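You operate a simulated robot arm through the tools that you are given. There is no shell and no other tool. Be economical: measure what you need, move in short steps, check, and stop when the job is done.

Carry out the task below with a simulated robot arm. There is one attempt and no reset: what you move stays moved.

JOB
Open the serving flap: raise it, swing its bracket out, wipe off the stain, set the white napkins there.
Fine: use the purple scrubber and put it back on the side table. What is to be rubbed or washed off counts as gone when no trace of it is left.

The check looks at the end state, three seconds after you hand in, the way a careful person would. Anything else that was tipped, shoved, dropped, spilled or broken makes it a failure. Flat cloth is picked up by pressing the open fingertips on it (5 to 10 N) and closing them slowly along it; thin cloth reads only 2 to 8 mm in the jaws.

ROBOT AND FRAMES
A 7-joint arm with a two-finger gripper, on a carriage that runs on a rail from [-0.843, 0.004] to [1.537, -0.006] (x, y) and turns from -4.206 to 1.588 rad about z. Base frame: it is fixed where the carriage stands at the start and does not move with it; the origin is on the floor, on the carriage's upright axis, x ahead of it, y to its left, z up. Units: m, rad, N and s.
Its first joint turns from -2.601 to 2.601 rad. Places, roughly: flap bracket [0.7, -0.7, 0.9]; serving flap [0.7, -0.7, 0.8]; serving flap top [0.7, -0.6, 0.8]; side table of the cart [0.2, -1.1, 1]. Payload 2.45 kg.
The tool frame sits at the grasp point between the pads (the TCP): z along the fingers, y along the line on which they close. The tips reach 0.026 m beyond it. Largest opening 0.096 m; the body of the gripper starts 0.069 m behind the TCP.
Orientation is that of the tool frame in the base frame, as [roll, pitch, yaw] about the fixed x, y, z axes, in that order (R = Rz(yaw) Ry(pitch) Rx(roll)). With the fingers straight down and closing along the base's y, the tool's x points along the base's -x, its y along +y and its z along -z.

CONTROLS
- The arm moves only by the tool move_arm. Its argument "increments" is a list of rows, each a list of 7 numbers: the shift along the tool's x, y, z in m, then the turn, a rotation vector about the tool's x, y, z in rad, then the opening, from 0 (shut) to 1 (fully open). In form: [[dx, dy, dz, wx, wy, wz, hand], ...]. A call has 1 to 8 rows; each row shifts and turns the commanded pose from where the row before left it, along the tool's axes as they then stand. Rows are played at 5 a second. More than 0.05 m and 0.15 rad between two rows, or a gripper value outside its range, and nothing of the call is played. A pose out of reach is approached as far as the arm can. The call stops where the force on the tool passes 70 N (or 10 N more than at its start, if that is more) or the arm is blocked; 0.2 s more then pass. Each finger halts on what it meets, pressing with about 24 N; the grip force reading is that of the motor and also rises with nothing between the fingers. The clock runs only during rows and for 0.2 s after the last one: add rows that do not move to give the fingers time. It gives the time, the measured TCP pose, the force on the tool (base axes), the opening and the grip force at its end, in the units of the frame above (readings bear some noise), with the torque about the TCP (base axes, N m) and any sound that the robot's microphone picked up.
- Cameras (640 x 400 px; columns grow to the right, rows downward): "scene" is now at [-0.0042, 0.0882, 1.6427]; the picture's right is [-0.90, -0.43, 0.00], its down [-0.22, 0.47, -0.86] and it looks along [0.37, -0.77, -0.52] (base axes); focal length 267 px, centre (320, 200). "wrist" rides on the gripper at [0.082, 0.003, -0.098] in the tool frame; the picture's right is [-0.04, 1.00, 0.00], its down [-0.73, -0.03, -0.68] and it looks along [-0.68, -0.03, 0.73] (tool axes); focal length 256 px, centre (320, 200). There is no depth. A picture from a camera that has moved, and an enlarged one, comes with that camera's place and axes in the base frame and with its lens.
- get_image(camera): a new picture of that camera. The clock stands still meanwhile.
- raise_lower(by): slides the trunk up (or, below 0, down) by that many m; the arm and the scene camera ride with it, the base frame stays. It gives what a move gives, with no picture.
- steer(legs): drives the robot by 1 to 6 legs, each [ahead, left, turn to the left] in m, m and rad, along the robot's own axes; the way and the turn of a leg run together, so that a leg with both is an arc; at most 1.5 m and 3.142 rad a leg. The arm and the cameras ride along, it lands a little off, and it stops where it bumps. It keeps to its track: a leg is cut to what the track allows. It gives what a move gives.
- pan_tilt(pan, tilt): turns the head with the scene camera to pan (to the left, within 2.705 rad either way) and tilt (down, from -0.506 to 1.204), counted from straight ahead of the robot. It gives what a move gives.
- enlarge(camera, box): a new picture of the part [left, top, right, bottom] of that camera's present view, enlarged. The clock stands still meanwhile.
- hand_in(): hands the job in; it is judged then, once.

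Work in short steps. Places have to be worked out from the pictures, the camera data and where the tool is seen: move nearer, look again, correct. Check each grasp and each placing, and mend what went wrong. You have 120 turns and 82 pictures in all, those below and enlarged ones among them. Open the gripper and draw the arm clear of the work before you hand the job in, unless the task says otherwise; then end with one line.

The tools are called after "Request:" by a JSON object that holds its "op" and its "data". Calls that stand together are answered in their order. move_arm: Moves the arm, as the interface text tells. Its arguments: {"type":"object","properties":{"increments":{"type":"array","items":{"type":"array","items":{"type":"number"}}}},"required":["increments"]} The other tools are called the same way: raise_lower (by) slides the trunk up or down; steer (legs) drives the base; pan_tilt (pan, tilt) turns the head that bears the scene camera; get_image (camera) takes a picture; enlarge (camera, box) takes an enlarged picture of a part of a camera's view; hand_in () hands the job in.

At the start:

```text
clock: 0.0
tool_pos: [0.4412, -0.5419, 1.2]
orientation: [-3.14, -0.001, 3.14]
ft_force: [-0.3, 0.5, 0.4]
ft_torque: [0.03, 0.01, -0.02]
gripper_width: 0.0961
grasp_force: 0.1
trunk travel left (down, up): [-0.625, 0.085]
robot x, y, heading: [-0.0026, -0.0027, 0.003]
head pan, tilt: [-1.127, 0.543]
```

scene: 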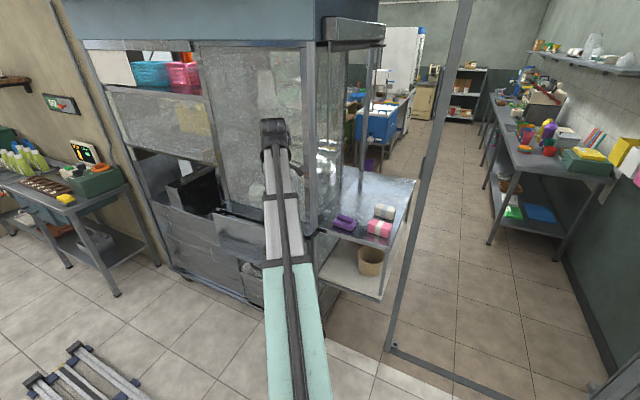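
wrist: 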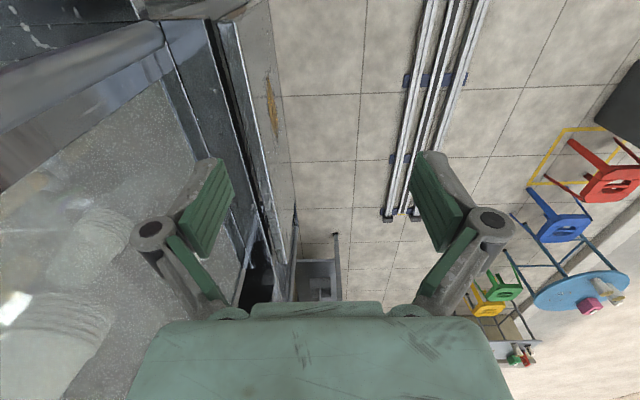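

The scene view shows a cart with a side table (purple scrubber, napkin packs) and a flap low on the cart front. I enlarge both areas first.

Request:
{"op": "enlarge", "data": {"camera": "scene", "box": [300, 150, 430, 300]}}

Request:
{"op": "enlarge", "data": {"camera": "scene", "box": [130, 130, 330, 320]}}

```text
2.67 times, centred on (365, 225) of scene
camera zoom: at [-0.0042, 0.0882, 1.6427], right [-0.9, -0.43, 0.0], down [-0.22, 0.47, -0.86], along [0.37, -0.77, -0.52], focal length 712 px, centre (200, 133)
```

zoom: 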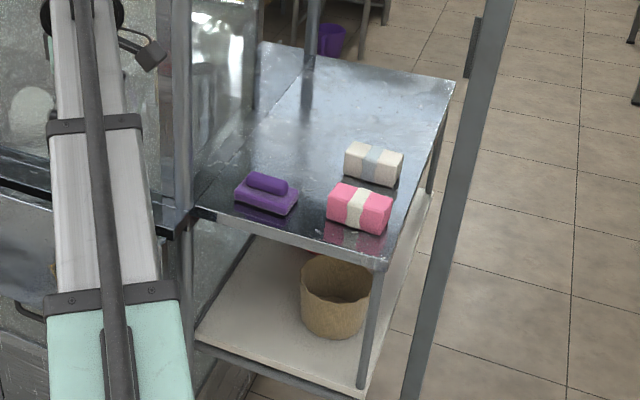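

```text
2.11 times, centred on (230, 225) of scene
camera zoom: at [-0.0042, 0.0882, 1.6427], right [-0.9, -0.43, 0.0], down [-0.22, 0.47, -0.86], along [0.37, -0.77, -0.52], focal length 562 px, centre (510, 147)
```

zoom: 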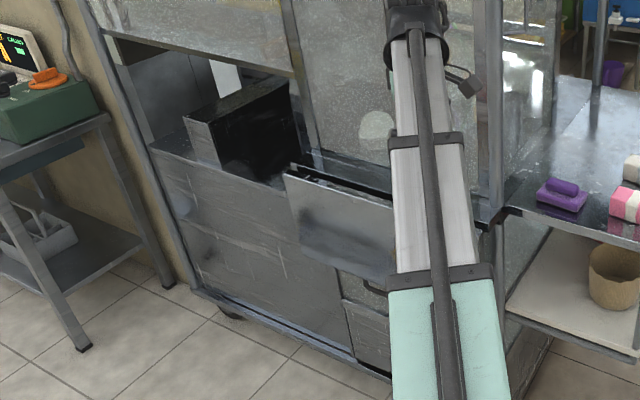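

The arm blocks the flap. I turn the robot left so the arm swings away from the cart, slide along the rail to in front of the flap, and look squarely at it.

Request:
{"op": "steer", "data": {"legs": [[0, 0, 1.0], [0.243, -0.379, 0]]}}

Request:
{"op": "pan_tilt", "data": {"pan": -2.4, "tilt": 0.7}}

Request:
{"op": "get_image", "data": {"camera": "scene"}}

```text
clock: 5.2
tool_pos: [1.1431, 0.0804, 1.2017]
orientation: [-3.141, 0.001, -2.139]
ft_force: [-0.5, 0.7, -0.8]
ft_torque: [-0.01, -0.02, -0.04]
gripper_width: 0.096
grasp_force: 0.0
trunk travel left (down, up): [-0.625, 0.085]
robot x, y, heading: [0.4482, -0.0031, 0.998]
head pan, tilt: [-1.127, 0.543]
```

```text
clock: 6.7
tool_pos: [1.1424, 0.0804, 1.1998]
orientation: [3.14, 0.0, -2.138]
ft_force: [0.2, 0.8, 0.2]
ft_torque: [-0.01, -0.04, -0.01]
gripper_width: 0.0961
grasp_force: 0.0
trunk travel left (down, up): [-0.625, 0.085]
robot x, y, heading: [0.4442, -0.0038, 1.007]
head pan, tilt: [-2.4, 0.7]
```

```text
77 pictures are left
camera scene: at [0.2979, -0.0328, 1.629], right [-0.98, -0.18, 0.0], down [-0.11, 0.63, -0.77], along [0.13, -0.75, -0.64], focal length 267 px, centre (320, 200)
```

scene: 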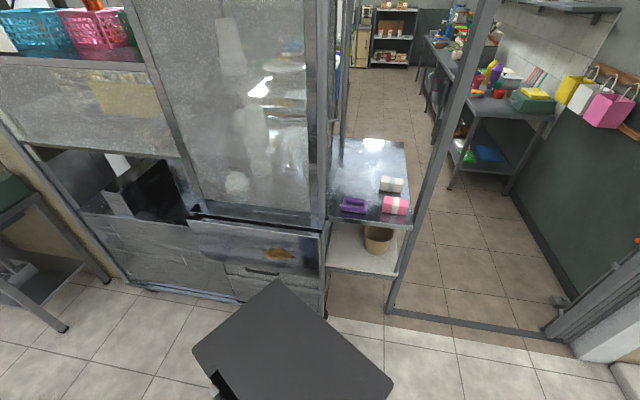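

The flap with its brown stain is now visible. Enlarging it and the side table.

Request:
{"op": "enlarge", "data": {"camera": "scene", "box": [170, 190, 340, 310]}}

Request:
{"op": "enlarge", "data": {"camera": "scene", "box": [310, 130, 440, 250]}}

```text
3.33 times, centred on (255, 250) of scene
camera zoom: at [0.2979, -0.0328, 1.629], right [-0.98, -0.18, 0.0], down [-0.11, 0.63, -0.77], along [0.13, -0.75, -0.64], focal length 890 px, centre (537, 33)
```

zoom: 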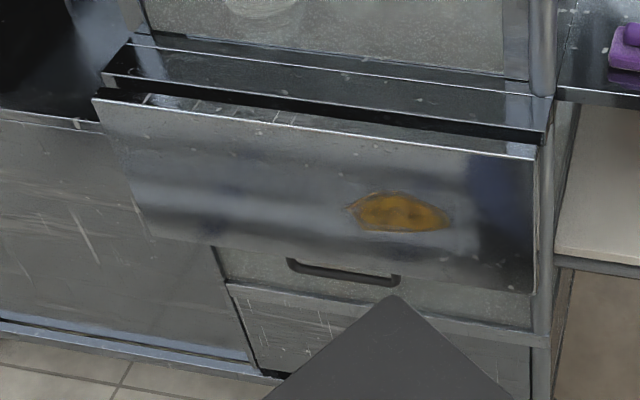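

```text
3.33 times, centred on (375, 190) of scene
camera zoom: at [0.2979, -0.0328, 1.629], right [-0.98, -0.18, 0.0], down [-0.11, 0.63, -0.77], along [0.13, -0.75, -0.64], focal length 890 px, centre (137, 233)
```

zoom: 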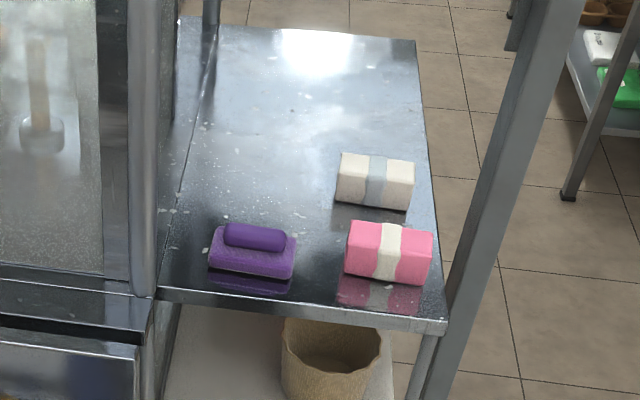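

The flap's upper edge sits at about y −0.65, z 0.93, x 0.40–0.91. Before turning toward the cart, I tuck the arm to straight ahead of the robot at a short radius.

Request:
{"op": "move_arm", "data": {"increments": [[0, 0.049, 0, 0, 0, 0, 1], [0, 0.049, 0, 0, 0, 0, 1], [0, 0.049, 0, 0, 0, 0, 1], [0, 0.049, 0, 0, 0, 0, 1], [0, 0.049, 0, 0, 0, 0, 1], [0, 0.049, 0, 0, 0, 0, 1], [0, 0.049, 0, 0, 0, 0, 1], [0, 0.049, 0, 0, 0, 0, 1]]}}

Request:
{"op": "move_arm", "data": {"increments": [[0, 0.049, 0, 0, 0, 0, 1], [0, 0.049, 0, 0, 0, 0, 1], [0, 0.049, 0, 0, 0, 0, 1], [0, 0, 0, 0, 0, 0, 1]]}}

```text
clock: 8.5
tool_pos: [0.8458, 0.3024, 1.1194]
orientation: [-3.14, 0.005, -2.139]
ft_force: [0.7, -0.5, -0.4]
ft_torque: [-0.01, 0.0, -0.03]
gripper_width: 0.096
grasp_force: 0.0
out of reach, approached as far as the arm can: row 2, 3, 4, 5, 6, 7, 8
trunk travel left (down, up): [-0.625, 0.085]
robot x, y, heading: [0.451, -0.0027, 1.006]
head pan, tilt: [-2.4, 0.7]
```

```text
clock: 9.5
tool_pos: [0.7293, 0.388, 1.1087]
orientation: [3.14, 0.005, -2.138]
ft_force: [0.1, -0.2, -1.3]
ft_torque: [-0.01, 0.0, 0.01]
gripper_width: 0.096
grasp_force: 0.0
out of reach, approached as far as the arm can: row 1, 2, 3
trunk travel left (down, up): [-0.625, 0.085]
robot x, y, heading: [0.4469, -0.0049, 1.003]
head pan, tilt: [-2.4, 0.7]
```

Tucked to ~0.48 m radius. Now I turn right toward −x and drive to the flap's left side to look behind it.

Request:
{"op": "steer", "data": {"legs": [[0, 0, -2.0], [0, 0, -2.0], [-0.743, 0.106, 0]]}}

Request:
{"op": "raise_lower", "data": {"by": -0.5}}

Request:
{"op": "pan_tilt", "data": {"pan": 0.75, "tilt": 0.5}}

Request:
{"op": "get_image", "data": {"camera": "scene"}}

```text
clock: 23.3
tool_pos: [0.7404, -0.0424, 1.1072]
orientation: [-3.141, 0.007, 0.134]
ft_force: [-0.2, 0.0, 0.1]
ft_torque: [0.0, 0.0, 0.01]
gripper_width: 0.0962
grasp_force: 0.0
trunk travel left (down, up): [-0.625, 0.085]
robot x, y, heading: [1.218, -0.0038, -3.009]
head pan, tilt: [-2.4, 0.7]
```

```text
refused: -0.5 is not a number from -0.4 to 0.4
```

```text
clock: 26.0
tool_pos: [0.739, -0.0423, 1.108]
orientation: [-3.141, 0.005, 0.134]
ft_force: [1.2, -0.1, 0.0]
ft_torque: [-0.01, 0.01, 0.0]
gripper_width: 0.0959
grasp_force: 0.1
trunk travel left (down, up): [-0.625, 0.085]
robot x, y, heading: [1.2214, -0.0056, -3.003]
head pan, tilt: [0.75, 0.499]
```

```text
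74 pictures are left
camera scene: at [1.2304, -0.2384, 1.6467], right [-0.77, 0.63, 0.0], down [0.3, 0.37, -0.88], along [-0.56, -0.68, -0.48], focal length 267 px, centre (320, 200)
```

scene: 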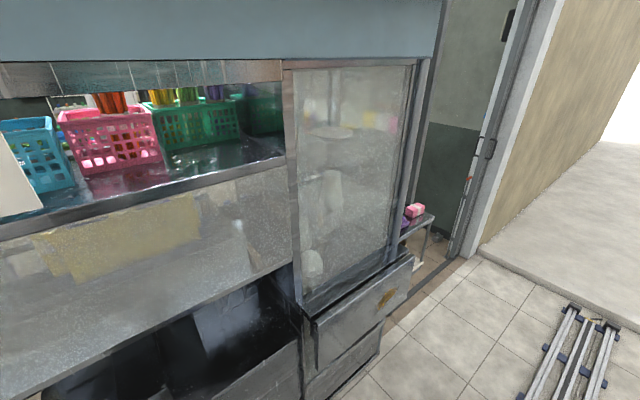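

The flap stands proud of the cart front with a gap behind it. I lower the trunk for a closer look.

Request:
{"op": "raise_lower", "data": {"by": -0.4}}

Request:
{"op": "enlarge", "data": {"camera": "scene", "box": [260, 100, 460, 240]}}

```text
clock: 29.8
tool_pos: [0.7398, -0.0428, 0.7081]
orientation: [3.14, 0.005, 0.135]
ft_force: [0.4, 0.5, -0.3]
ft_torque: [0.01, -0.04, -0.04]
gripper_width: 0.0961
grasp_force: 0.2
trunk travel left (down, up): [-0.225, 0.485]
robot x, y, heading: [1.2133, -0.0059, -3.005]
head pan, tilt: [0.75, 0.499]
```

```text
2.86 times, centred on (360, 170) of scene
camera zoom: at [1.2304, -0.2384, 1.2467], right [-0.77, 0.63, 0.0], down [0.3, 0.37, -0.88], along [-0.56, -0.68, -0.48], focal length 763 px, centre (206, 286)
```

zoom: 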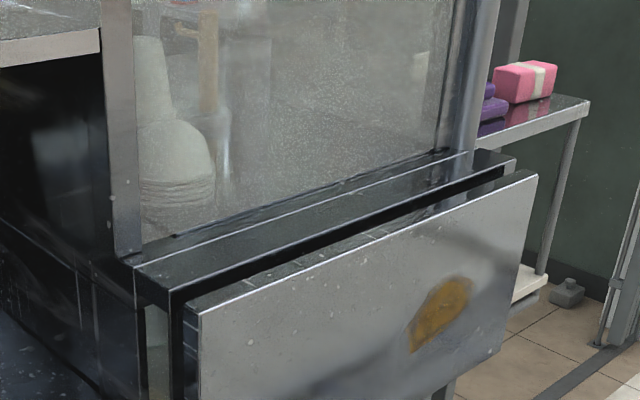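

I now see the flap is a thick board with a gap to the ledge. One more view, tilted lower to see its lower edge and what hangs behind.

Request:
{"op": "enlarge", "data": {"camera": "scene", "box": [260, 180, 460, 320]}}

```text
2.86 times, centred on (360, 250) of scene
camera zoom: at [1.2304, -0.2384, 1.2467], right [-0.77, 0.63, 0.0], down [0.3, 0.37, -0.88], along [-0.56, -0.68, -0.48], focal length 763 px, centre (206, 57)
```

zoom: 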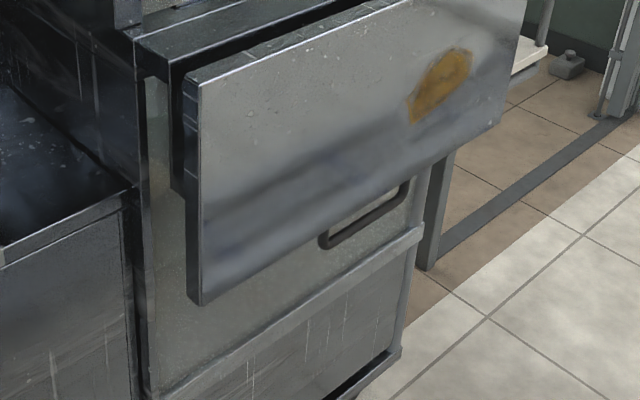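

The flap hangs vertically: front face y≈−0.648, z 0.69–0.93, about 2 cm thick, with ~4–5 cm of room behind. I'll grip its left edge low, fingers pointing −x; first I drive the base to x≈1.5.

Request:
{"op": "steer", "data": {"legs": [[-0.28, 0.039, 0]]}}

Request:
{"op": "move_arm", "data": {"increments": [[0, 0.05, 0, 0, 0, -0.067, 1], [0, 0.05, 0, 0, 0, -0.067, 1], [0, 0.05, 0, 0, 0, 0, 1], [0, 0.05, 0, 0, 0, 0, 1], [0, 0.05, 0, 0, 0, 0, 1], [0, 0.05, 0, 0, 0, 0, 1], [0, 0.05, 0, 0, 0, 0, 1], [0, 0.05, 0, 0, 0, 0, 1]]}}

```text
clock: 31.8
tool_pos: [1.0231, -0.0451, 0.7082]
orientation: [-3.14, 0.005, 0.135]
ft_force: [0.1, -1.2, 0.9]
ft_torque: [0.02, -0.02, 0.0]
gripper_width: 0.096
grasp_force: 0.1
trunk travel left (down, up): [-0.225, 0.485]
robot x, y, heading: [1.5005, -0.0093, -3.006]
head pan, tilt: [0.75, 0.499]
```

```text
clock: 33.6
tool_pos: [1.1232, -0.4347, 0.7081]
orientation: [3.141, 0.005, 0.271]
ft_force: [0.1, -0.4, 0.7]
ft_torque: [-0.05, 0.0, 0.01]
gripper_width: 0.096
grasp_force: 0.1
trunk travel left (down, up): [-0.225, 0.485]
robot x, y, heading: [1.5043, -0.0034, -3.004]
head pan, tilt: [0.75, 0.499]
```

Yaw went the other way (0.27); I correct it, shift to −x, and start pitching the fingers up to horizontal.

Request:
{"op": "move_arm", "data": {"increments": [[-0.04, 0, 0, 0, 0, 0.135, 1], [-0.04, 0, 0, 0, 0, 0.136, 1], [-0.04, 0, 0, 0, -0.143, 0, 1], [0, 0, 0, 0, -0.143, 0, 1], [0, 0, 0, 0, -0.143, 0, 1], [0, 0, 0, 0, -0.143, 0, 1], [0, 0, 0, 0, -0.143, 0, 1], [0, 0, 0, 0, -0.143, 0, 1]]}}

Request:
{"op": "move_arm", "data": {"increments": [[0, 0, 0, 0, -0.143, 0, 1], [0, 0, 0, 0, -0.143, 0, 1], [0, 0, 0, 0, -0.143, 0, 1], [0, 0, 0, 0, -0.143, 0, 1], [0, 0, 0, 0, -0.143, 0, 1], [0, 0, 0, 0, 0, 0, 1]]}}

```text
clock: 35.4
tool_pos: [1.0022, -0.4498, 0.7089]
orientation: [3.141, 0.865, -0.001]
ft_force: [0.4, 0.0, 0.1]
ft_torque: [-0.05, -0.03, 0.01]
gripper_width: 0.0963
grasp_force: 0.1
trunk travel left (down, up): [-0.225, 0.485]
robot x, y, heading: [1.5022, -0.0035, -3.002]
head pan, tilt: [0.75, 0.499]
```

```text
clock: 36.8
tool_pos: [1.003, -0.4486, 0.708]
orientation: [0.124, 1.561, -3.017]
ft_force: [0.6, 0.1, -0.1]
ft_torque: [0.0, -0.01, -0.02]
gripper_width: 0.0963
grasp_force: 0.1
trunk travel left (down, up): [-0.225, 0.485]
robot x, y, heading: [1.5008, -0.0082, -3.003]
head pan, tilt: [0.75, 0.499]
```

Fingers now point −x. I move in line with the flap's edge (y≈−0.66, z≈0.735), part close, and look.

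Request:
{"op": "move_arm", "data": {"increments": [[-0.027, 0.05, 0, 0, 0, 0, 0.6], [0, 0.05, 0, 0, 0, 0, 0.6], [0, 0.05, 0, 0, 0, 0, 0.6], [0, 0.05, 0, 0, 0, 0, 0.6], [0, 0.012, 0, 0, 0, 0, 0.6], [0, 0, 0, 0, 0, 0, 0.6]]}}

Request:
{"op": "get_image", "data": {"camera": "wrist"}}

Request:
{"op": "pan_tilt", "data": {"pan": 0.75, "tilt": 0.75}}

Request:
{"op": "get_image", "data": {"camera": "scene"}}

```text
refused: row 1 steps farther than a row can; nothing moved
```

```text
71 pictures are left
camera wrist: at [1.1001, -0.4511, 0.626], right [0.0, -1.0, 0.04], down [0.69, 0.03, 0.73], along [-0.73, 0.03, 0.68], focal length 256 px, centre (320, 200)
```

wrist: 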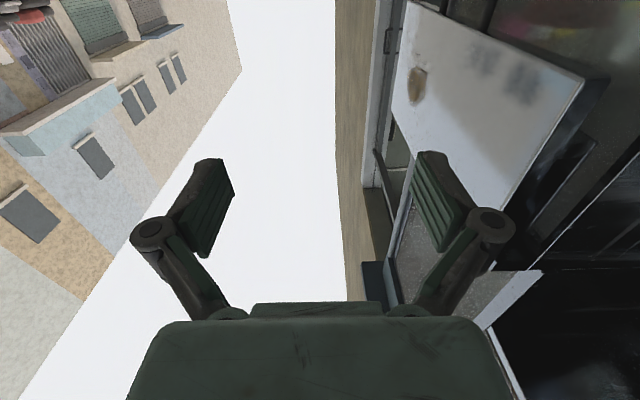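

```text
clock: 37.5
tool_pos: [1.0008, -0.4483, 0.7086]
orientation: [0.057, 1.566, -3.083]
ft_force: [-0.2, -0.2, -0.5]
ft_torque: [0.01, -0.01, -0.04]
gripper_width: 0.096
grasp_force: 0.0
trunk travel left (down, up): [-0.225, 0.485]
robot x, y, heading: [1.5026, -0.0048, -3.006]
head pan, tilt: [0.75, 0.75]
```

```text
70 pictures are left
camera scene: at [1.5191, -0.2333, 1.2248], right [-0.78, 0.63, 0.0], down [0.43, 0.53, -0.73], along [-0.46, -0.57, -0.68], focal length 267 px, centre (320, 200)
```

scene: 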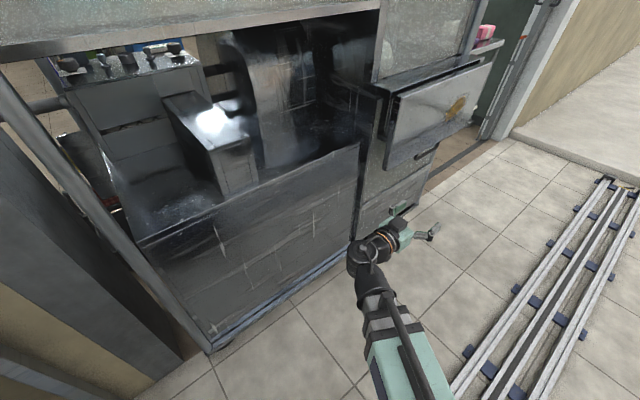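

Good: fingers point at the flap edge with a clear path. I repeat the sideways move with smaller rows.

Request:
{"op": "move_arm", "data": {"increments": [[-0.027, 0.035, 0, 0, 0, 0, 0.6], [0, 0.045, 0, 0, 0, 0, 0.6], [0, 0.045, 0, 0, 0, 0, 0.6], [0, 0.045, 0, 0, 0, 0, 0.6], [0, 0.042, 0, 0, 0, 0, 0.6], [0, 0, 0, 0, 0, 0, 0.6]]}}

Request:
{"op": "get_image", "data": {"camera": "wrist"}}

Request:
{"op": "enlarge", "data": {"camera": "scene", "box": [330, 60, 510, 280]}}

```text
clock: 38.9
tool_pos: [1.0003, -0.6606, 0.7333]
orientation: [0.019, 1.565, -3.124]
ft_force: [0.3, -0.1, 0.0]
ft_torque: [0.02, -0.02, 0.01]
gripper_width: 0.0576
grasp_force: 0.0
trunk travel left (down, up): [-0.225, 0.485]
robot x, y, heading: [1.5027, -0.0035, -3.008]
head pan, tilt: [0.75, 0.75]
```

```text
69 pictures are left
camera wrist: at [1.0989, -0.6631, 0.6521], right [0.0, -1.0, 0.04], down [0.68, 0.03, 0.73], along [-0.73, 0.03, 0.68], focal length 256 px, centre (320, 200)
```

wrist: 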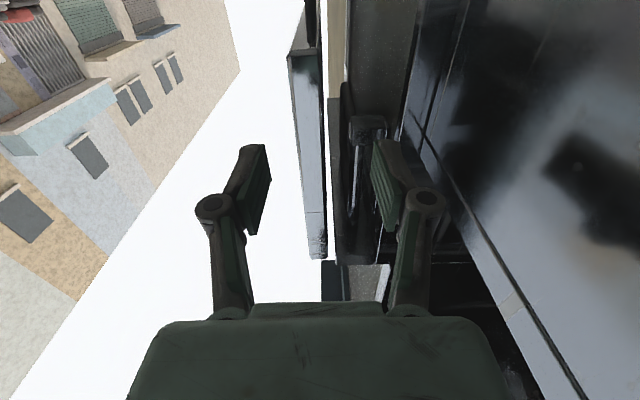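

```text
1.82 times, centred on (420, 170) of scene
camera zoom: at [1.5191, -0.2333, 1.2247], right [-0.78, 0.63, 0.0], down [0.43, 0.53, -0.73], along [-0.46, -0.57, -0.68], focal length 486 px, centre (138, 254)
```

zoom: 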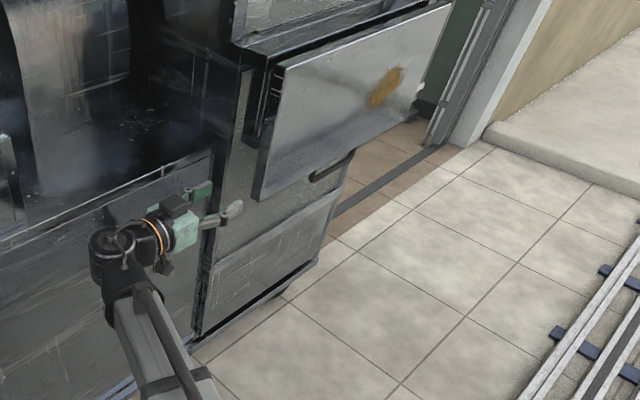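

The wrist view confirms the flap edge between the fingers (y≈−0.642 to −0.669). Something (likely the bracket) is behind it; I enlarge to check clearance for the rear finger.

Request:
{"op": "enlarge", "data": {"camera": "wrist", "box": [270, 20, 450, 280]}}

```text
1.54 times, centred on (360, 150) of wrist
camera zoom: at [1.0989, -0.6631, 0.6521], right [0.0, -1.0, 0.04], down [0.68, 0.03, 0.73], along [-0.73, 0.03, 0.68], focal length 394 px, centre (258, 277)
```

zoom: 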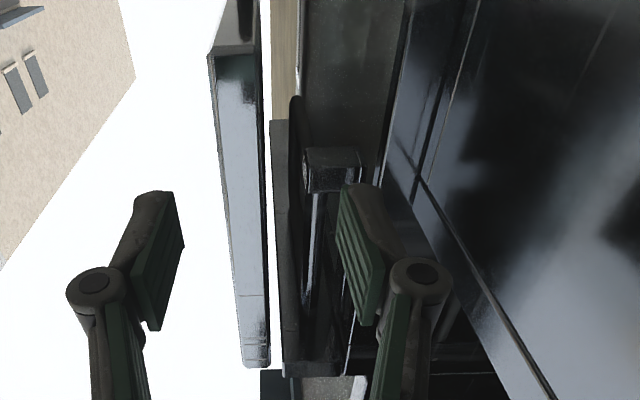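

The bracket appears to sit above z≈0.8, so the rear finger at z 0.733 is clear. I advance to straddle the flap edge and close gently.

Request:
{"op": "move_arm", "data": {"increments": [[0, -0.005, 0.04, 0, 0, 0, 0.6], [0, 0, 0.04, 0, 0, 0, 0.6], [0, 0, 0.035, 0, 0, 0, 0.6], [0, 0, 0, 0, 0, 0, 0.6], [0, 0, 0, 0, 0, 0, 0.3], [0, 0, 0, 0, 0, 0, 0.15], [0, 0, 0, 0, 0, 0, 0.1]]}}

Request:
{"op": "get_image", "data": {"camera": "wrist"}}

```text
clock: 40.5
tool_pos: [0.8856, -0.651, 0.7349]
orientation: [0.243, 1.565, -2.909]
ft_force: [8.4, 26.7, -7.0]
ft_torque: [0.05, 0.27, -0.46]
gripper_width: 0.0246
grasp_force: 44.7
trunk travel left (down, up): [-0.225, 0.485]
robot x, y, heading: [1.5006, -0.0048, -3.006]
head pan, tilt: [0.75, 0.75]
```

```text
66 pictures are left
camera wrist: at [0.9837, -0.6547, 0.6536], right [-0.01, -1.0, 0.04], down [0.68, 0.02, 0.73], along [-0.73, 0.03, 0.68], focal length 256 px, centre (320, 200)
```

wrist: 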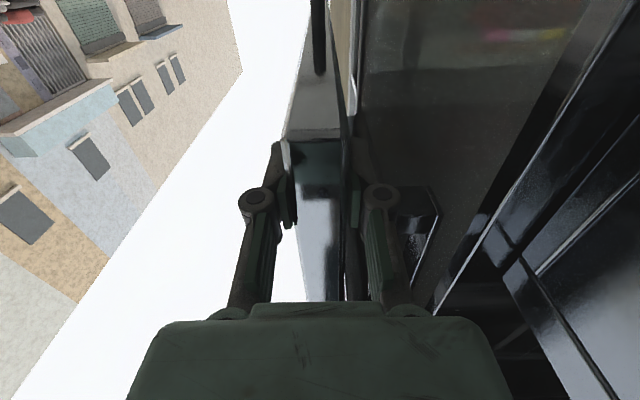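

The flap is 24.6 mm thick and between the pads. I loosen slightly so it's cradled and start lifting along the hinge arc (axis about y −0.65, z 0.92), in small turns.

Request:
{"op": "move_arm", "data": {"increments": [[0, -0.004, 0, 0, 0, 0, 0.29], [-0.0008, -0.0185, 0, 0, 0, -0.1, 0.29], [-0.0008, -0.0185, 0, 0, 0, -0.1, 0.29], [-0.0008, -0.0185, 0, 0, 0, -0.1, 0.29], [0, 0, 0, 0, 0, 0, 0.29]]}}

```text
clock: 41.7
tool_pos: [0.8866, -0.5987, 0.7441]
orientation: [-1.55, 1.272, 1.591]
ft_force: [1.0, -1.5, -0.4]
ft_torque: [-0.01, -0.03, 0.03]
gripper_width: 0.0294
grasp_force: 1.1
trunk travel left (down, up): [-0.225, 0.485]
robot x, y, heading: [1.5015, -0.008, -3.004]
head pan, tilt: [0.75, 0.75]
```

Moves freely with low force. Continuing the arc to about horizontal.

Request:
{"op": "move_arm", "data": {"increments": [[-0.0012, -0.024, 0, 0, 0, -0.13, 0.29], [-0.0015, -0.024, 0, 0, 0, -0.13, 0.29], [-0.0015, -0.024, 0, 0, 0, -0.13, 0.29], [-0.0015, -0.024, 0, 0, 0, -0.13, 0.29], [0, 0, 0, 0, 0, 0, 0.29]]}}

Request:
{"op": "get_image", "data": {"camera": "scene"}}

```text
clock: 42.9
tool_pos: [0.8861, -0.5154, 0.7927]
orientation: [-1.564, 0.749, 1.575]
ft_force: [1.8, -3.2, -3.4]
ft_torque: [-0.03, -0.07, 0.11]
gripper_width: 0.0308
grasp_force: 2.2
trunk travel left (down, up): [-0.225, 0.485]
robot x, y, heading: [1.4996, -0.0081, -3.003]
head pan, tilt: [0.75, 0.75]
```

```text
65 pictures are left
camera scene: at [1.519, -0.2336, 1.2246], right [-0.78, 0.63, 0.0], down [0.43, 0.53, -0.73], along [-0.46, -0.57, -0.68], focal length 267 px, centre (320, 200)
```

scene: 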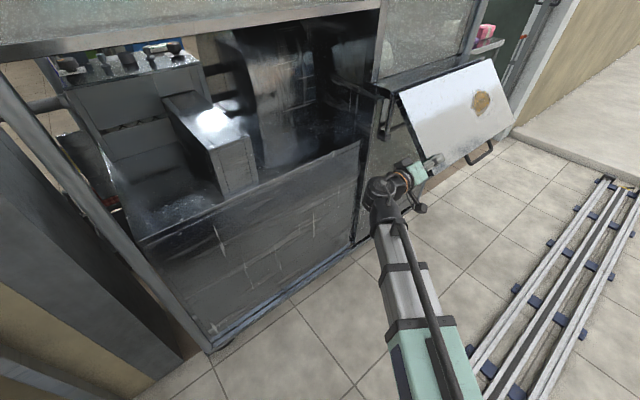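

The flap is lifting nicely (about 47°). Continuing the rest of the arc to horizontal.

Request:
{"op": "move_arm", "data": {"increments": [[-0.0015, -0.023, 0, 0, 0, -0.125, 0.31], [-0.0015, -0.023, 0, 0, 0, -0.125, 0.31], [-0.0015, -0.023, 0, 0, 0, -0.125, 0.31], [-0.0015, -0.023, 0, 0, 0, -0.125, 0.31], [-0.0015, -0.023, 0, 0, 0, -0.125, 0.31], [-0.0015, -0.023, 0, 0, 0, -0.125, 0.31], [0, 0, 0, 0, 0, 0, 0.31]]}}

Request:
{"op": "get_image", "data": {"camera": "scene"}}

Request:
{"op": "get_image", "data": {"camera": "wrist"}}

```text
clock: 44.5
tool_pos: [0.888, -0.4662, 0.9212]
orientation: [-1.563, 0.002, 1.57]
ft_force: [-1.2, 0.4, 4.4]
ft_torque: [-0.08, 0.13, 0.05]
gripper_width: 0.0331
grasp_force: 2.4
trunk travel left (down, up): [-0.225, 0.485]
robot x, y, heading: [1.5009, -0.0078, -3.009]
head pan, tilt: [0.75, 0.75]
```

```text
64 pictures are left
camera scene: at [1.5194, -0.2331, 1.2249], right [-0.78, 0.63, 0.0], down [0.43, 0.53, -0.73], along [-0.46, -0.57, -0.68], focal length 267 px, centre (320, 200)
```

scene: 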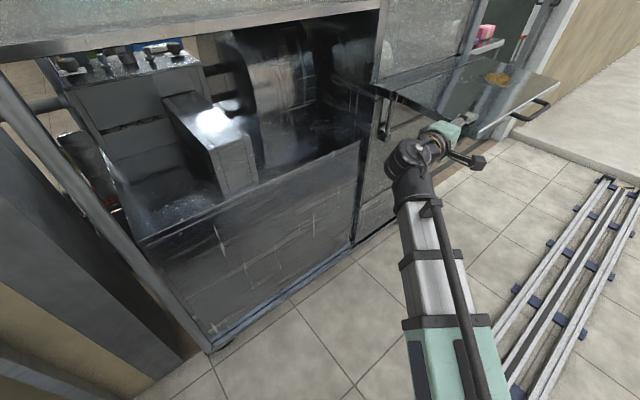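

```text
63 pictures are left
camera wrist: at [0.987, -0.3838, 0.9168], right [-0.01, -0.04, -1.0], down [0.68, -0.73, 0.02], along [-0.73, -0.68, 0.03], focal length 256 px, centre (320, 200)
```

wrist: 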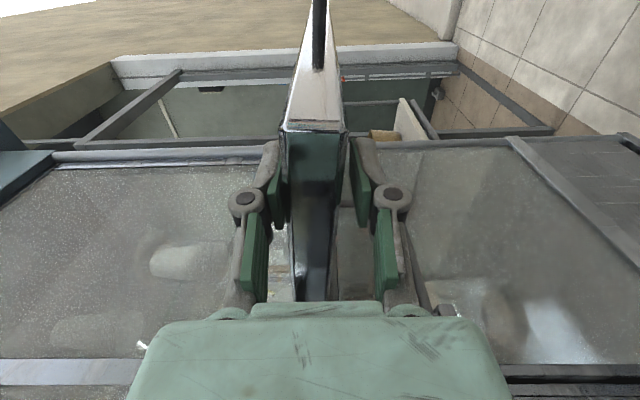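

The flap is about horizontal. I open the fingers to test whether it stays up by itself (the open lower finger would still catch it).

Request:
{"op": "move_arm", "data": {"increments": [[0, 0, 0, 0, 0, 0, 0.6], [0, 0, 0, 0, 0, 0, 0.9], [0, 0, 0, 0, 0, 0, 0.9], [0, 0, 0, 0, 0, 0, 0.9], [0, 0, 0, 0, 0, 0, 0.9]]}}

Request:
{"op": "get_image", "data": {"camera": "wrist"}}

Request:
{"op": "enlarge", "data": {"camera": "scene", "box": [360, 40, 570, 190]}}

```text
clock: 45.7
tool_pos: [0.8882, -0.4656, 0.921]
orientation: [-1.563, 0.001, 1.57]
ft_force: [0.5, 0.2, 0.3]
ft_torque: [-0.01, -0.01, 0.0]
gripper_width: 0.0863
grasp_force: 0.1
trunk travel left (down, up): [-0.225, 0.485]
robot x, y, heading: [1.501, -0.0082, -3.01]
head pan, tilt: [0.75, 0.75]
```

```text
62 pictures are left
camera wrist: at [0.987, -0.3839, 0.9157], right [-0.01, -0.04, -1.0], down [0.68, -0.73, 0.03], along [-0.73, -0.68, 0.03], focal length 256 px, centre (320, 200)
```

wrist: 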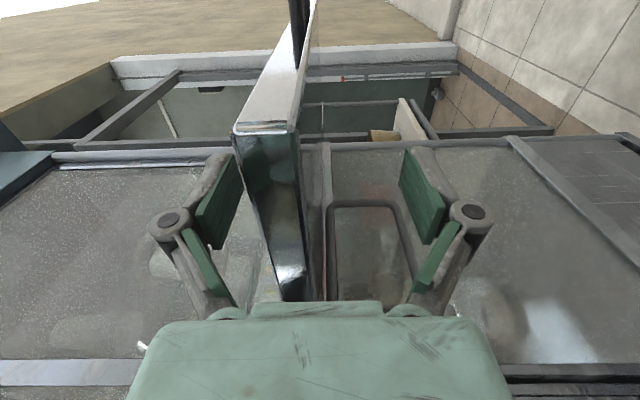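

```text
2.67 times, centred on (465, 115) of scene
camera zoom: at [1.5191, -0.2333, 1.2247], right [-0.78, 0.63, 0.0], down [0.43, 0.53, -0.73], along [-0.46, -0.57, -0.68], focal length 712 px, centre (-67, 427)
```

zoom: 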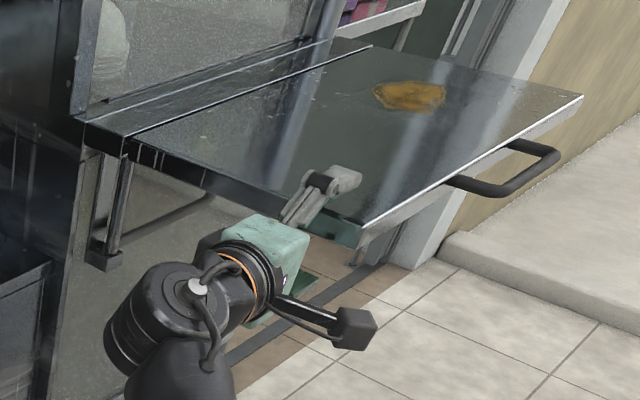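

The flap stays up on its own. Underneath I can see the bracket: an upright pivot near the left end with an arm folded along the cart front. I back off and look underneath with the wrist camera.

Request:
{"op": "move_arm", "data": {"increments": [[0, 0, -0.04, 0, 0, 0, 0.9], [0, 0, -0.04, 0, 0, 0, 0.9], [0, 0, -0.03, 0, 0, 0, 0.9], [0, 0.04, 0, 0, 0, 0, 0.9], [0, 0.04, 0, 0, 0, 0, 0.9], [0, 0.04, 0, 0, 0, 0, 0.9], [0, 0, 0, 0, 0, 0, 0.9]]}}

Request:
{"op": "get_image", "data": {"camera": "wrist"}}

```text
clock: 47.3
tool_pos: [0.9979, -0.4668, 0.7995]
orientation: [-1.565, 0.002, 1.569]
ft_force: [0.4, 0.0, 1.0]
ft_torque: [0.01, -0.01, 0.02]
gripper_width: 0.0864
grasp_force: 0.1
trunk travel left (down, up): [-0.225, 0.485]
robot x, y, heading: [1.5034, -0.0096, -3.004]
head pan, tilt: [0.75, 0.75]
```

```text
60 pictures are left
camera wrist: at [1.0962, -0.3848, 0.7958], right [-0.01, -0.04, -1.0], down [0.68, -0.73, 0.03], along [-0.73, -0.68, 0.03], focal length 256 px, centre (320, 200)
```

wrist: 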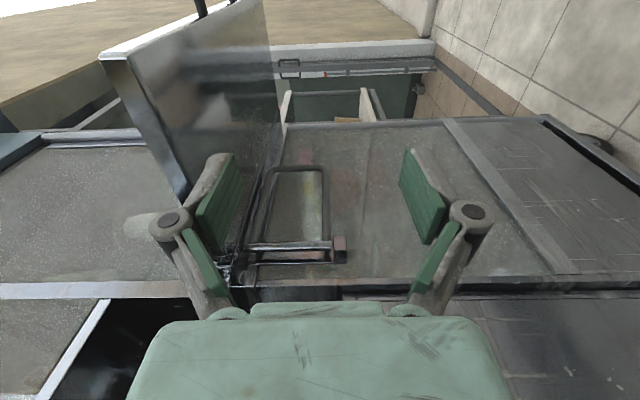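

Bracket worked out: upright pivot at about x 0.864, y −0.70; a U‑frame runs to a free vertical bar at x≈0.66, z 0.80–0.92. I'll pinch that free bar from the front and swing it out. First I draw the hand outward and roll it back so it closes horizontally.

Request:
{"op": "move_arm", "data": {"increments": [[0.045, 0, 0, 0, 0, 0, 0.9], [0.045, 0, 0, 0, 0, 0, 0.9], [0.045, 0, 0, 0, 0, 0, 0.9], [0.045, 0, 0, 0, 0, 0, 0.9], [0.045, 0, 0, 0, 0, 0.14, 0.9], [0, 0, 0, 0, 0, 0.14, 0.9], [0, 0, 0, 0, 0, 0.14, 0.9], [0, 0, 0, 0, 0, 0.14, 0.9]]}}

Request:
{"op": "move_arm", "data": {"increments": [[0, 0, 0, 0, 0, 0.145, 0.9], [0, 0, 0, 0, 0, 0.145, 0.9], [0, 0, 0, 0, 0, 0.145, 0.9], [0, 0, 0, 0, 0, 0.145, 0.9], [0, 0, 0, 0, 0, 0.145, 0.9], [0, 0, 0, 0, 0, 0.145, 0.9], [0, 0, 0, 0, 0, 0.14, 0.9], [0, 0, 0, 0, 0, 0, 0.9]]}}

```text
clock: 49.1
tool_pos: [0.9208, -0.343, 0.8241]
orientation: [-1.562, 0.564, 1.573]
ft_force: [0.1, 0.2, 0.7]
ft_torque: [0.01, 0.0, 0.0]
gripper_width: 0.0866
grasp_force: 0.0
out of reach, approached as far as the arm can: row 2, 3, 4, 5
trunk travel left (down, up): [-0.225, 0.485]
robot x, y, heading: [1.5023, -0.0092, -3.003]
head pan, tilt: [0.75, 0.75]
```

```text
clock: 50.9
tool_pos: [0.9192, -0.3416, 0.8241]
orientation: [0.337, 1.563, -2.804]
ft_force: [0.6, -1.0, -0.2]
ft_torque: [-0.01, 0.0, -0.02]
gripper_width: 0.0865
grasp_force: 0.0
out of reach, approached as far as the arm can: row 3
trunk travel left (down, up): [-0.225, 0.485]
robot x, y, heading: [1.501, -0.0069, -2.999]
head pan, tilt: [0.75, 0.75]
```

Now I swing the arm to the open side, drive to x≈−0.3 and turn back toward the cart where there is free room.

Request:
{"op": "steer", "data": {"legs": [[0, 0, -1.1], [0.517, 0.736, 0], [0.517, 0.736, 0], [0, 0, 1.6], [0, 0, 1.5]]}}

Request:
{"op": "pan_tilt", "data": {"pan": 0.1, "tilt": 0.5}}

Request:
{"op": "get_image", "data": {"camera": "scene"}}

```text
clock: 70.2
tool_pos: [0.2362, -0.425, 0.8243]
orientation: [0.075, 1.564, -1.136]
ft_force: [-0.2, 0.7, 0.5]
ft_torque: [-0.01, 0.04, -0.02]
gripper_width: 0.0864
grasp_force: 0.0
trunk travel left (down, up): [-0.225, 0.485]
robot x, y, heading: [-0.2867, 0.0015, -1.074]
head pan, tilt: [0.75, 0.75]
```

```text
clock: 71.2
tool_pos: [0.2362, -0.4252, 0.8248]
orientation: [0.076, 1.564, -1.136]
ft_force: [0.8, -0.1, -0.2]
ft_torque: [0.02, 0.05, -0.01]
gripper_width: 0.0863
grasp_force: 0.1
trunk travel left (down, up): [-0.225, 0.485]
robot x, y, heading: [-0.2857, 0.0014, -1.071]
head pan, tilt: [0.099, 0.499]
```

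```text
59 pictures are left
camera scene: at [-0.1029, 0.046, 1.2467], right [-0.83, -0.56, 0.0], down [-0.27, 0.4, -0.88], along [0.49, -0.73, -0.48], focal length 267 px, centre (320, 200)
```

scene: 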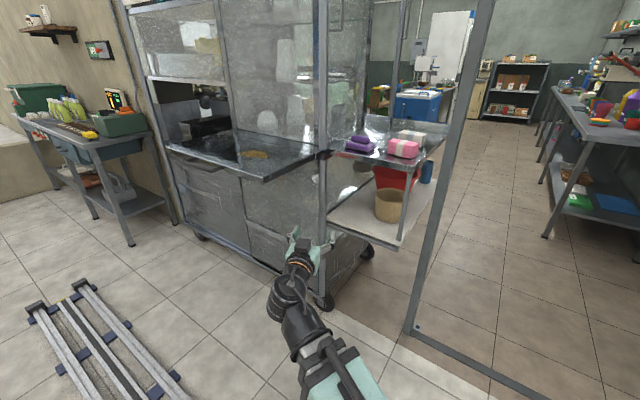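

The robot faces the cart at a good angle. I lower the trunk (so the forearm stays below the flap) and slide along the rail to x≈0.1.

Request:
{"op": "raise_lower", "data": {"by": -0.2}}

Request:
{"op": "steer", "data": {"legs": [[0.185, 0.339, 0]]}}

Request:
{"op": "move_arm", "data": {"increments": [[0, 0, 0, 0, -0.12, 0, 0.9], [0, 0, 0, 0, -0.12, 0, 0.9], [0, 0, 0, 0, -0.1, 0, 0.9], [-0.045, 0, 0.015, 0, 0, 0, 0.9], [-0.045, 0, 0.015, 0, 0, 0, 0.9], [-0.045, 0, 0.015, 0, 0, 0, 0.9], [-0.035, 0, 0.012, 0, 0, 0, 0.9], [0, 0, 0, 0, 0, 0, 0.9]]}}

Request:
{"op": "get_image", "data": {"camera": "wrist"}}

Request:
{"op": "get_image", "data": {"camera": "scene"}}

```text
clock: 73.4
tool_pos: [0.2362, -0.4256, 0.6246]
orientation: [0.074, 1.563, -1.137]
ft_force: [0.8, 0.1, -0.3]
ft_torque: [0.01, -0.02, 0.0]
gripper_width: 0.0864
grasp_force: 0.0
trunk travel left (down, up): [-0.025, 0.685]
robot x, y, heading: [-0.2845, 0.0039, -1.072]
head pan, tilt: [0.099, 0.499]
```

```text
clock: 75.8
tool_pos: [0.6227, -0.4242, 0.6243]
orientation: [0.08, 1.564, -1.126]
ft_force: [0.9, 0.2, 0.3]
ft_torque: [-0.03, -0.02, 0.0]
gripper_width: 0.0866
grasp_force: 0.1
trunk travel left (down, up): [-0.025, 0.685]
robot x, y, heading: [0.1002, 0.0013, -1.067]
head pan, tilt: [0.099, 0.499]
```

```text
clock: 77.6
tool_pos: [0.6251, -0.4237, 0.805]
orientation: [-0.001, 1.226, -1.206]
ft_force: [-0.1, -0.3, 1.1]
ft_torque: [-0.01, -0.01, 0.02]
gripper_width: 0.0865
grasp_force: 0.1
out of reach, approached as far as the arm can: row 1
trunk travel left (down, up): [-0.025, 0.685]
robot x, y, heading: [0.1009, -0.003, -1.07]
head pan, tilt: [0.099, 0.499]
```

```text
58 pictures are left
camera wrist: at [0.6058, -0.3607, 0.6942], right [0.93, 0.37, 0.04], down [-0.34, 0.82, 0.46], along [0.14, -0.44, 0.89], focal length 256 px, centre (320, 200)
```

wrist: 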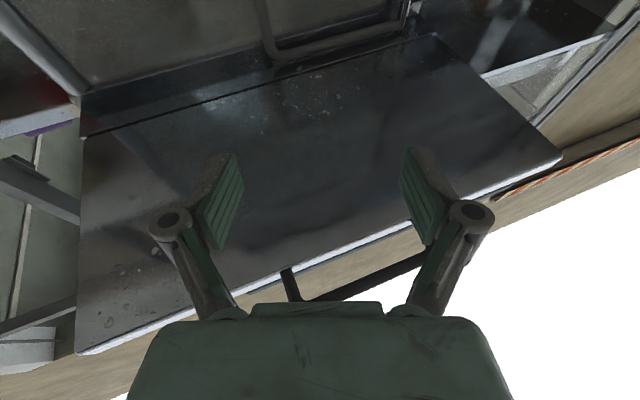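

```text
57 pictures are left
camera scene: at [0.2824, 0.0453, 1.0467], right [-0.82, -0.57, 0.0], down [-0.27, 0.39, -0.88], along [0.5, -0.72, -0.48], focal length 267 px, centre (320, 200)
```

scene: 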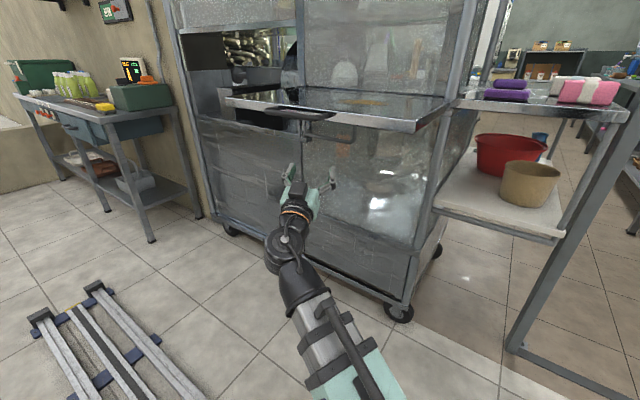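

The tool is under the flap, tilted up toward the bracket; the frame's top corner shows at about (0.66, −0.70, 0.91). I approach to 10 cm short of the free bar.

Request:
{"op": "move_arm", "data": {"increments": [[0.009, -0.0132, 0.0342, 0, 0, 0, 0.7], [0.009, -0.0132, 0.0342, 0, 0, 0, 0.7], [0.009, -0.0132, 0.0342, 0, 0, 0, 0.7], [0.009, -0.0132, 0.0342, 0, 0, 0, 0.7], [0.009, -0.0132, 0.0342, 0, 0, 0, 0.7], [0, 0, 0, 0, 0, 0, 0.7]]}}

Request:
{"op": "get_image", "data": {"camera": "wrist"}}

```text
clock: 79.0
tool_pos: [0.6246, -0.612, 0.8198]
orientation: [0.001, 1.223, -1.205]
ft_force: [0.4, 0.0, -0.3]
ft_torque: [0.02, 0.0, -0.01]
gripper_width: 0.0674
grasp_force: 0.0
trunk travel left (down, up): [-0.025, 0.685]
robot x, y, heading: [0.0991, -0.0035, -1.071]
head pan, tilt: [0.099, 0.499]
```

```text
56 pictures are left
camera wrist: at [0.605, -0.5495, 0.7097], right [0.93, 0.37, 0.04], down [-0.34, 0.82, 0.46], along [0.14, -0.44, 0.89], focal length 256 px, centre (320, 200)
```

wrist: 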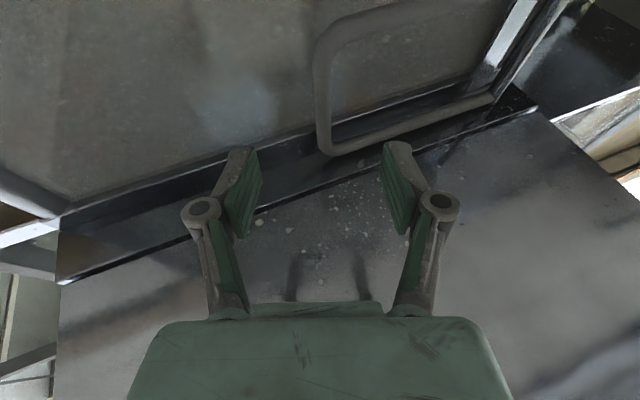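

Triangulating gives the free bar at x 0.661, y −0.701, z 0.80–0.91. I advance with the fingers straddling it and close.

Request:
{"op": "move_arm", "data": {"increments": [[0.0004, 0.0008, 0.03, 0, 0, 0, 0.7], [0.0004, 0.0008, 0.03, 0, 0, 0, 0.7], [0.0004, 0.0008, 0.029, 0, 0, 0, 0.7], [0, 0, 0, 0, 0, 0, 0.7], [0, 0, 0, 0, 0, 0, 0.3], [0, 0, 0, 0, 0, 0, 0.0], [0, 0, 0, 0, 0, 0, 0.0]]}}

Request:
{"op": "get_image", "data": {"camera": "wrist"}}

```text
clock: 80.6
tool_pos: [0.656, -0.6875, 0.8471]
orientation: [0.006, 1.226, -1.203]
ft_force: [-14.3, -0.2, -2.6]
ft_torque: [0.16, -0.33, -0.18]
gripper_width: 0.013
grasp_force: 39.5
trunk travel left (down, up): [-0.025, 0.685]
robot x, y, heading: [0.0993, -0.0038, -1.073]
head pan, tilt: [0.099, 0.499]
```

```text
55 pictures are left
camera wrist: at [0.637, -0.6246, 0.7375], right [0.93, 0.37, 0.04], down [-0.34, 0.82, 0.46], along [0.13, -0.44, 0.89], focal length 256 px, centre (320, 200)
```

wrist: 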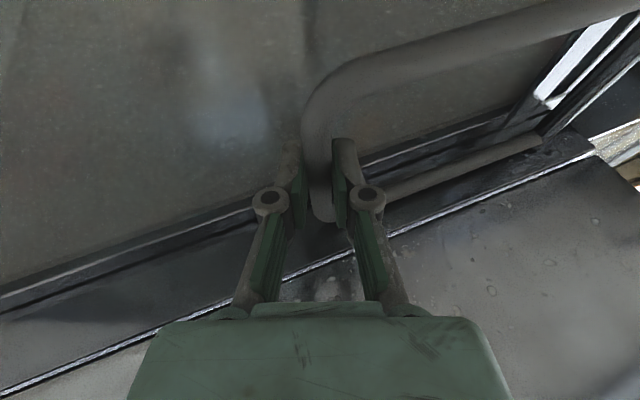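

Bar gripped (13 mm). I loosen slightly so it can pivot between the pads, and begin the swing around the pivot at (0.864, −0.70).

Request:
{"op": "move_arm", "data": {"increments": [[0, 0, 0, 0, 0, 0, 0.19], [-0.0107, 0.0155, -0.0299, 0, 0, 0, 0.19], [-0.0097, 0.0208, -0.027, 0, 0, 0, 0.19], [-0.0083, 0.0255, -0.0232, 0, 0, 0, 0.19], [0, 0, 0, 0, 0, 0, 0.19]]}}

Request:
{"op": "get_image", "data": {"camera": "wrist"}}

```text
clock: 81.8
tool_pos: [0.6858, -0.5847, 0.8475]
orientation: [0.002, 1.224, -1.204]
ft_force: [0.3, -0.4, 0.3]
ft_torque: [0.0, 0.02, -0.02]
gripper_width: 0.0183
grasp_force: 0.0
trunk travel left (down, up): [-0.025, 0.685]
robot x, y, heading: [0.1024, -0.0028, -1.07]
head pan, tilt: [0.099, 0.499]
```

```text
54 pictures are left
camera wrist: at [0.6671, -0.5219, 0.7381], right [0.93, 0.37, 0.04], down [-0.34, 0.82, 0.46], along [0.14, -0.44, 0.89], focal length 256 px, centre (320, 200)
```

wrist: 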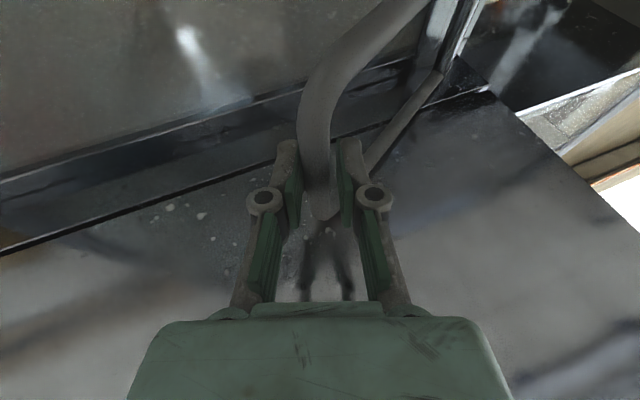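

The bracket follows. I continue the swing to 90°.

Request:
{"op": "move_arm", "data": {"increments": [[-0.0067, 0.0294, -0.0187, 0, 0, 0, 0.19], [-0.0049, 0.0323, -0.0136, 0, 0, 0, 0.19], [-0.0029, 0.0343, -0.0081, 0, 0, 0, 0.19], [-0.0008, 0.0354, -0.0024, 0, 0, 0, 0.19], [0.0012, 0.0352, 0.0034, 0, 0, 0, 0.19], [0.0033, 0.034, 0.0091, 0, 0, 0, 0.19], [0, 0, 0, 0, 0, 0, 0.19]]}}

Request:
{"op": "get_image", "data": {"camera": "wrist"}}

Request:
{"op": "get_image", "data": {"camera": "scene"}}

```text
clock: 83.4
tool_pos: [0.8614, -0.4842, 0.8512]
orientation: [0.005, 1.224, -1.206]
ft_force: [-7.1, -3.4, 1.0]
ft_torque: [-0.01, -0.05, -0.09]
gripper_width: 0.0232
grasp_force: 4.0
trunk travel left (down, up): [-0.025, 0.685]
robot x, y, heading: [0.1026, -0.0009, -1.069]
head pan, tilt: [0.099, 0.499]
```

```text
53 pictures are left
camera wrist: at [0.8414, -0.422, 0.7413], right [0.93, 0.37, 0.04], down [-0.34, 0.82, 0.46], along [0.14, -0.44, 0.89], focal length 256 px, centre (320, 200)
```

wrist: 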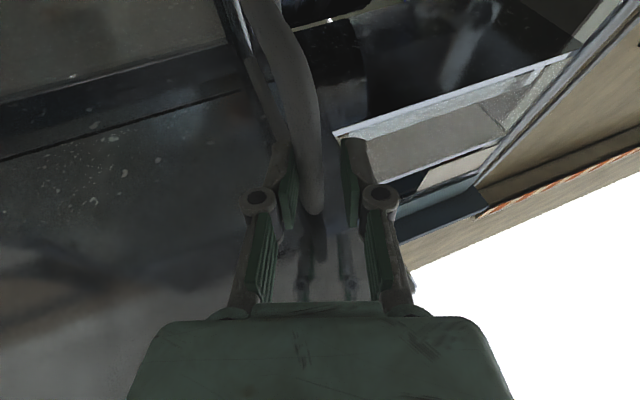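

```text
52 pictures are left
camera scene: at [0.2818, 0.0449, 1.0468], right [-0.82, -0.57, 0.0], down [-0.27, 0.4, -0.88], along [0.5, -0.72, -0.48], focal length 267 px, centre (320, 200)
```

scene: 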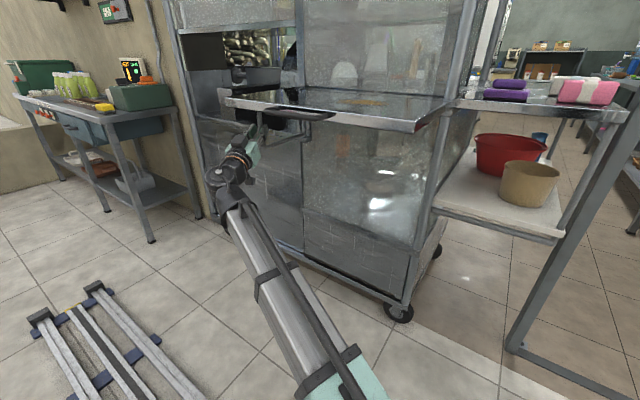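

The bracket has reached its stop at about 90°. I open the fingers and back straight off, then check.

Request:
{"op": "move_arm", "data": {"increments": [[0, 0, 0, 0, 0, 0, 0.6], [0, 0, 0, 0, 0, 0, 0.6], [0.005, 0, -0.035, 0, 0, 0, 0.6], [0.005, 0, -0.035, 0, 0, 0, 0.6], [0.02, 0, -0.035, 0, 0, 0, 0.6], [0.03, 0, -0.03, 0, 0, 0, 0.6], [0.04, 0, -0.02, 0, 0, 0, 0.6], [0, 0, 0, 0, 0, 0, 0.6]]}}

Request:
{"op": "get_image", "data": {"camera": "wrist"}}

Request:
{"op": "get_image", "data": {"camera": "scene"}}

```text
clock: 85.2
tool_pos: [0.8208, -0.3809, 0.7047]
orientation: [0.001, 1.222, -1.204]
ft_force: [-0.2, 0.2, 0.4]
ft_torque: [-0.01, -0.01, 0.01]
gripper_width: 0.0577
grasp_force: 0.0
trunk travel left (down, up): [-0.025, 0.685]
robot x, y, heading: [0.1017, -0.0009, -1.07]
head pan, tilt: [0.099, 0.499]
```

```text
51 pictures are left
camera wrist: at [0.8016, -0.3181, 0.5957], right [0.93, 0.37, 0.04], down [-0.34, 0.82, 0.46], along [0.14, -0.44, 0.89], focal length 256 px, centre (320, 200)
```

wrist: 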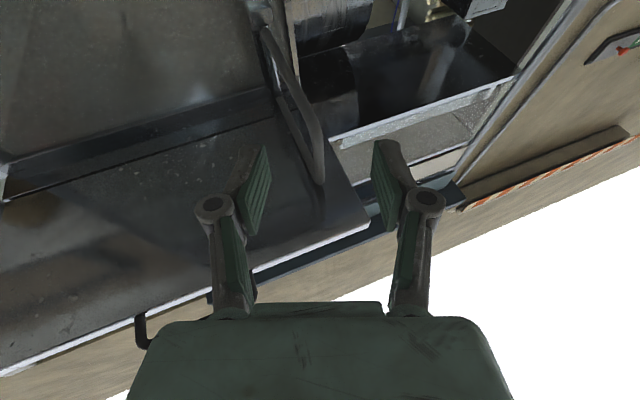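

```text
50 pictures are left
camera scene: at [0.2825, 0.0453, 1.0467], right [-0.82, -0.57, 0.0], down [-0.27, 0.39, -0.88], along [0.5, -0.72, -0.48], focal length 267 px, centre (320, 200)
```

scene: 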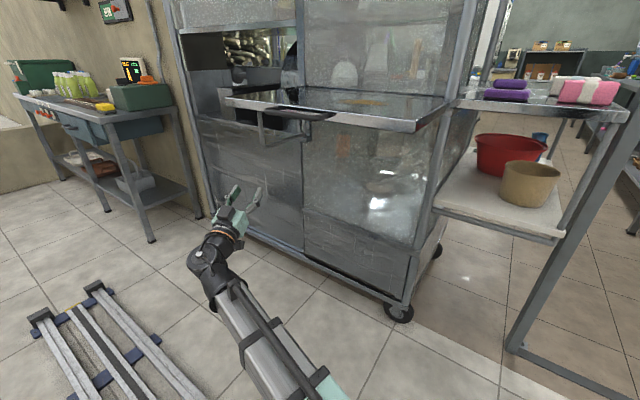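

The bracket is out at 90° under the flap (free end at (0.86, −0.50)). Now for the scrubber: drive back to x≈−0.45, raise the trunk, and turn the tool down again.

Request:
{"op": "steer", "data": {"legs": [[-0.264, -0.482, 0]]}}

Request:
{"op": "raise_lower", "data": {"by": 0.4}}

Request:
{"op": "move_arm", "data": {"increments": [[0, 0, 0, 0, 0.148, 0, 0.8], [0, 0, 0, 0, 0.148, 0, 0.8], [0, 0, 0, 0, 0.148, 0, 0.8], [0, 0, 0, 0, 0.148, 0, 0.8], [0, 0, 0, 0, 0.148, 0, 0.8], [0, 0, 0, 0, 0.148, 0, 0.8], [0, 0, 0, 0, 0.148, 0, 0.8], [0, 0, 0, 0, 0.148, 0, 0.8]]}}

Request:
{"op": "move_arm", "data": {"increments": [[0, 0, 0, 0, 0.148, 0, 0.8], [0, 0, 0, 0, 0.148, 0, 0.8], [0, 0, 0, 0, 0.148, 0, 0.8], [0, 0, 0, 0, 0.148, 0, 0.8], [0, 0, 0, 0, 0.144, 0, 0.8], [0, 0, 0, 0, 0, 0, 0.8]]}}

```text
clock: 88.3
tool_pos: [0.2906, -0.3731, 0.7053]
orientation: [0.002, 1.223, -1.197]
ft_force: [0.4, 0.7, 0.4]
ft_torque: [-0.02, 0.0, -0.04]
gripper_width: 0.0577
grasp_force: 0.0
trunk travel left (down, up): [-0.025, 0.685]
robot x, y, heading: [-0.4325, 0.0002, -1.063]
head pan, tilt: [0.099, 0.499]
```

```text
clock: 92.1
tool_pos: [0.2911, -0.3735, 1.1063]
orientation: [0.003, 1.224, -1.196]
ft_force: [0.3, -0.5, -0.2]
ft_torque: [-0.01, 0.01, -0.01]
gripper_width: 0.0578
grasp_force: 0.1
trunk travel left (down, up): [-0.425, 0.285]
robot x, y, heading: [-0.4314, 0.0043, -1.064]
head pan, tilt: [0.099, 0.499]
```

```text
clock: 93.9
tool_pos: [0.2891, -0.3727, 1.105]
orientation: [3.141, 0.73, 1.943]
ft_force: [0.2, 0.1, -0.1]
ft_torque: [-0.03, 0.0, -0.03]
gripper_width: 0.0768
grasp_force: 0.1
trunk travel left (down, up): [-0.425, 0.285]
robot x, y, heading: [-0.4348, 0.0, -1.063]
head pan, tilt: [0.099, 0.499]
```

```text
clock: 95.3
tool_pos: [0.2899, -0.3746, 1.1051]
orientation: [3.134, 0.053, 1.943]
ft_force: [0.1, -0.4, -0.2]
ft_torque: [-0.03, -0.03, -0.02]
gripper_width: 0.0767
grasp_force: 0.1
out of reach, approached as far as the arm can: row 5
trunk travel left (down, up): [-0.425, 0.285]
robot x, y, heading: [-0.432, -0.0022, -1.066]
head pan, tilt: [0.099, 0.499]
```

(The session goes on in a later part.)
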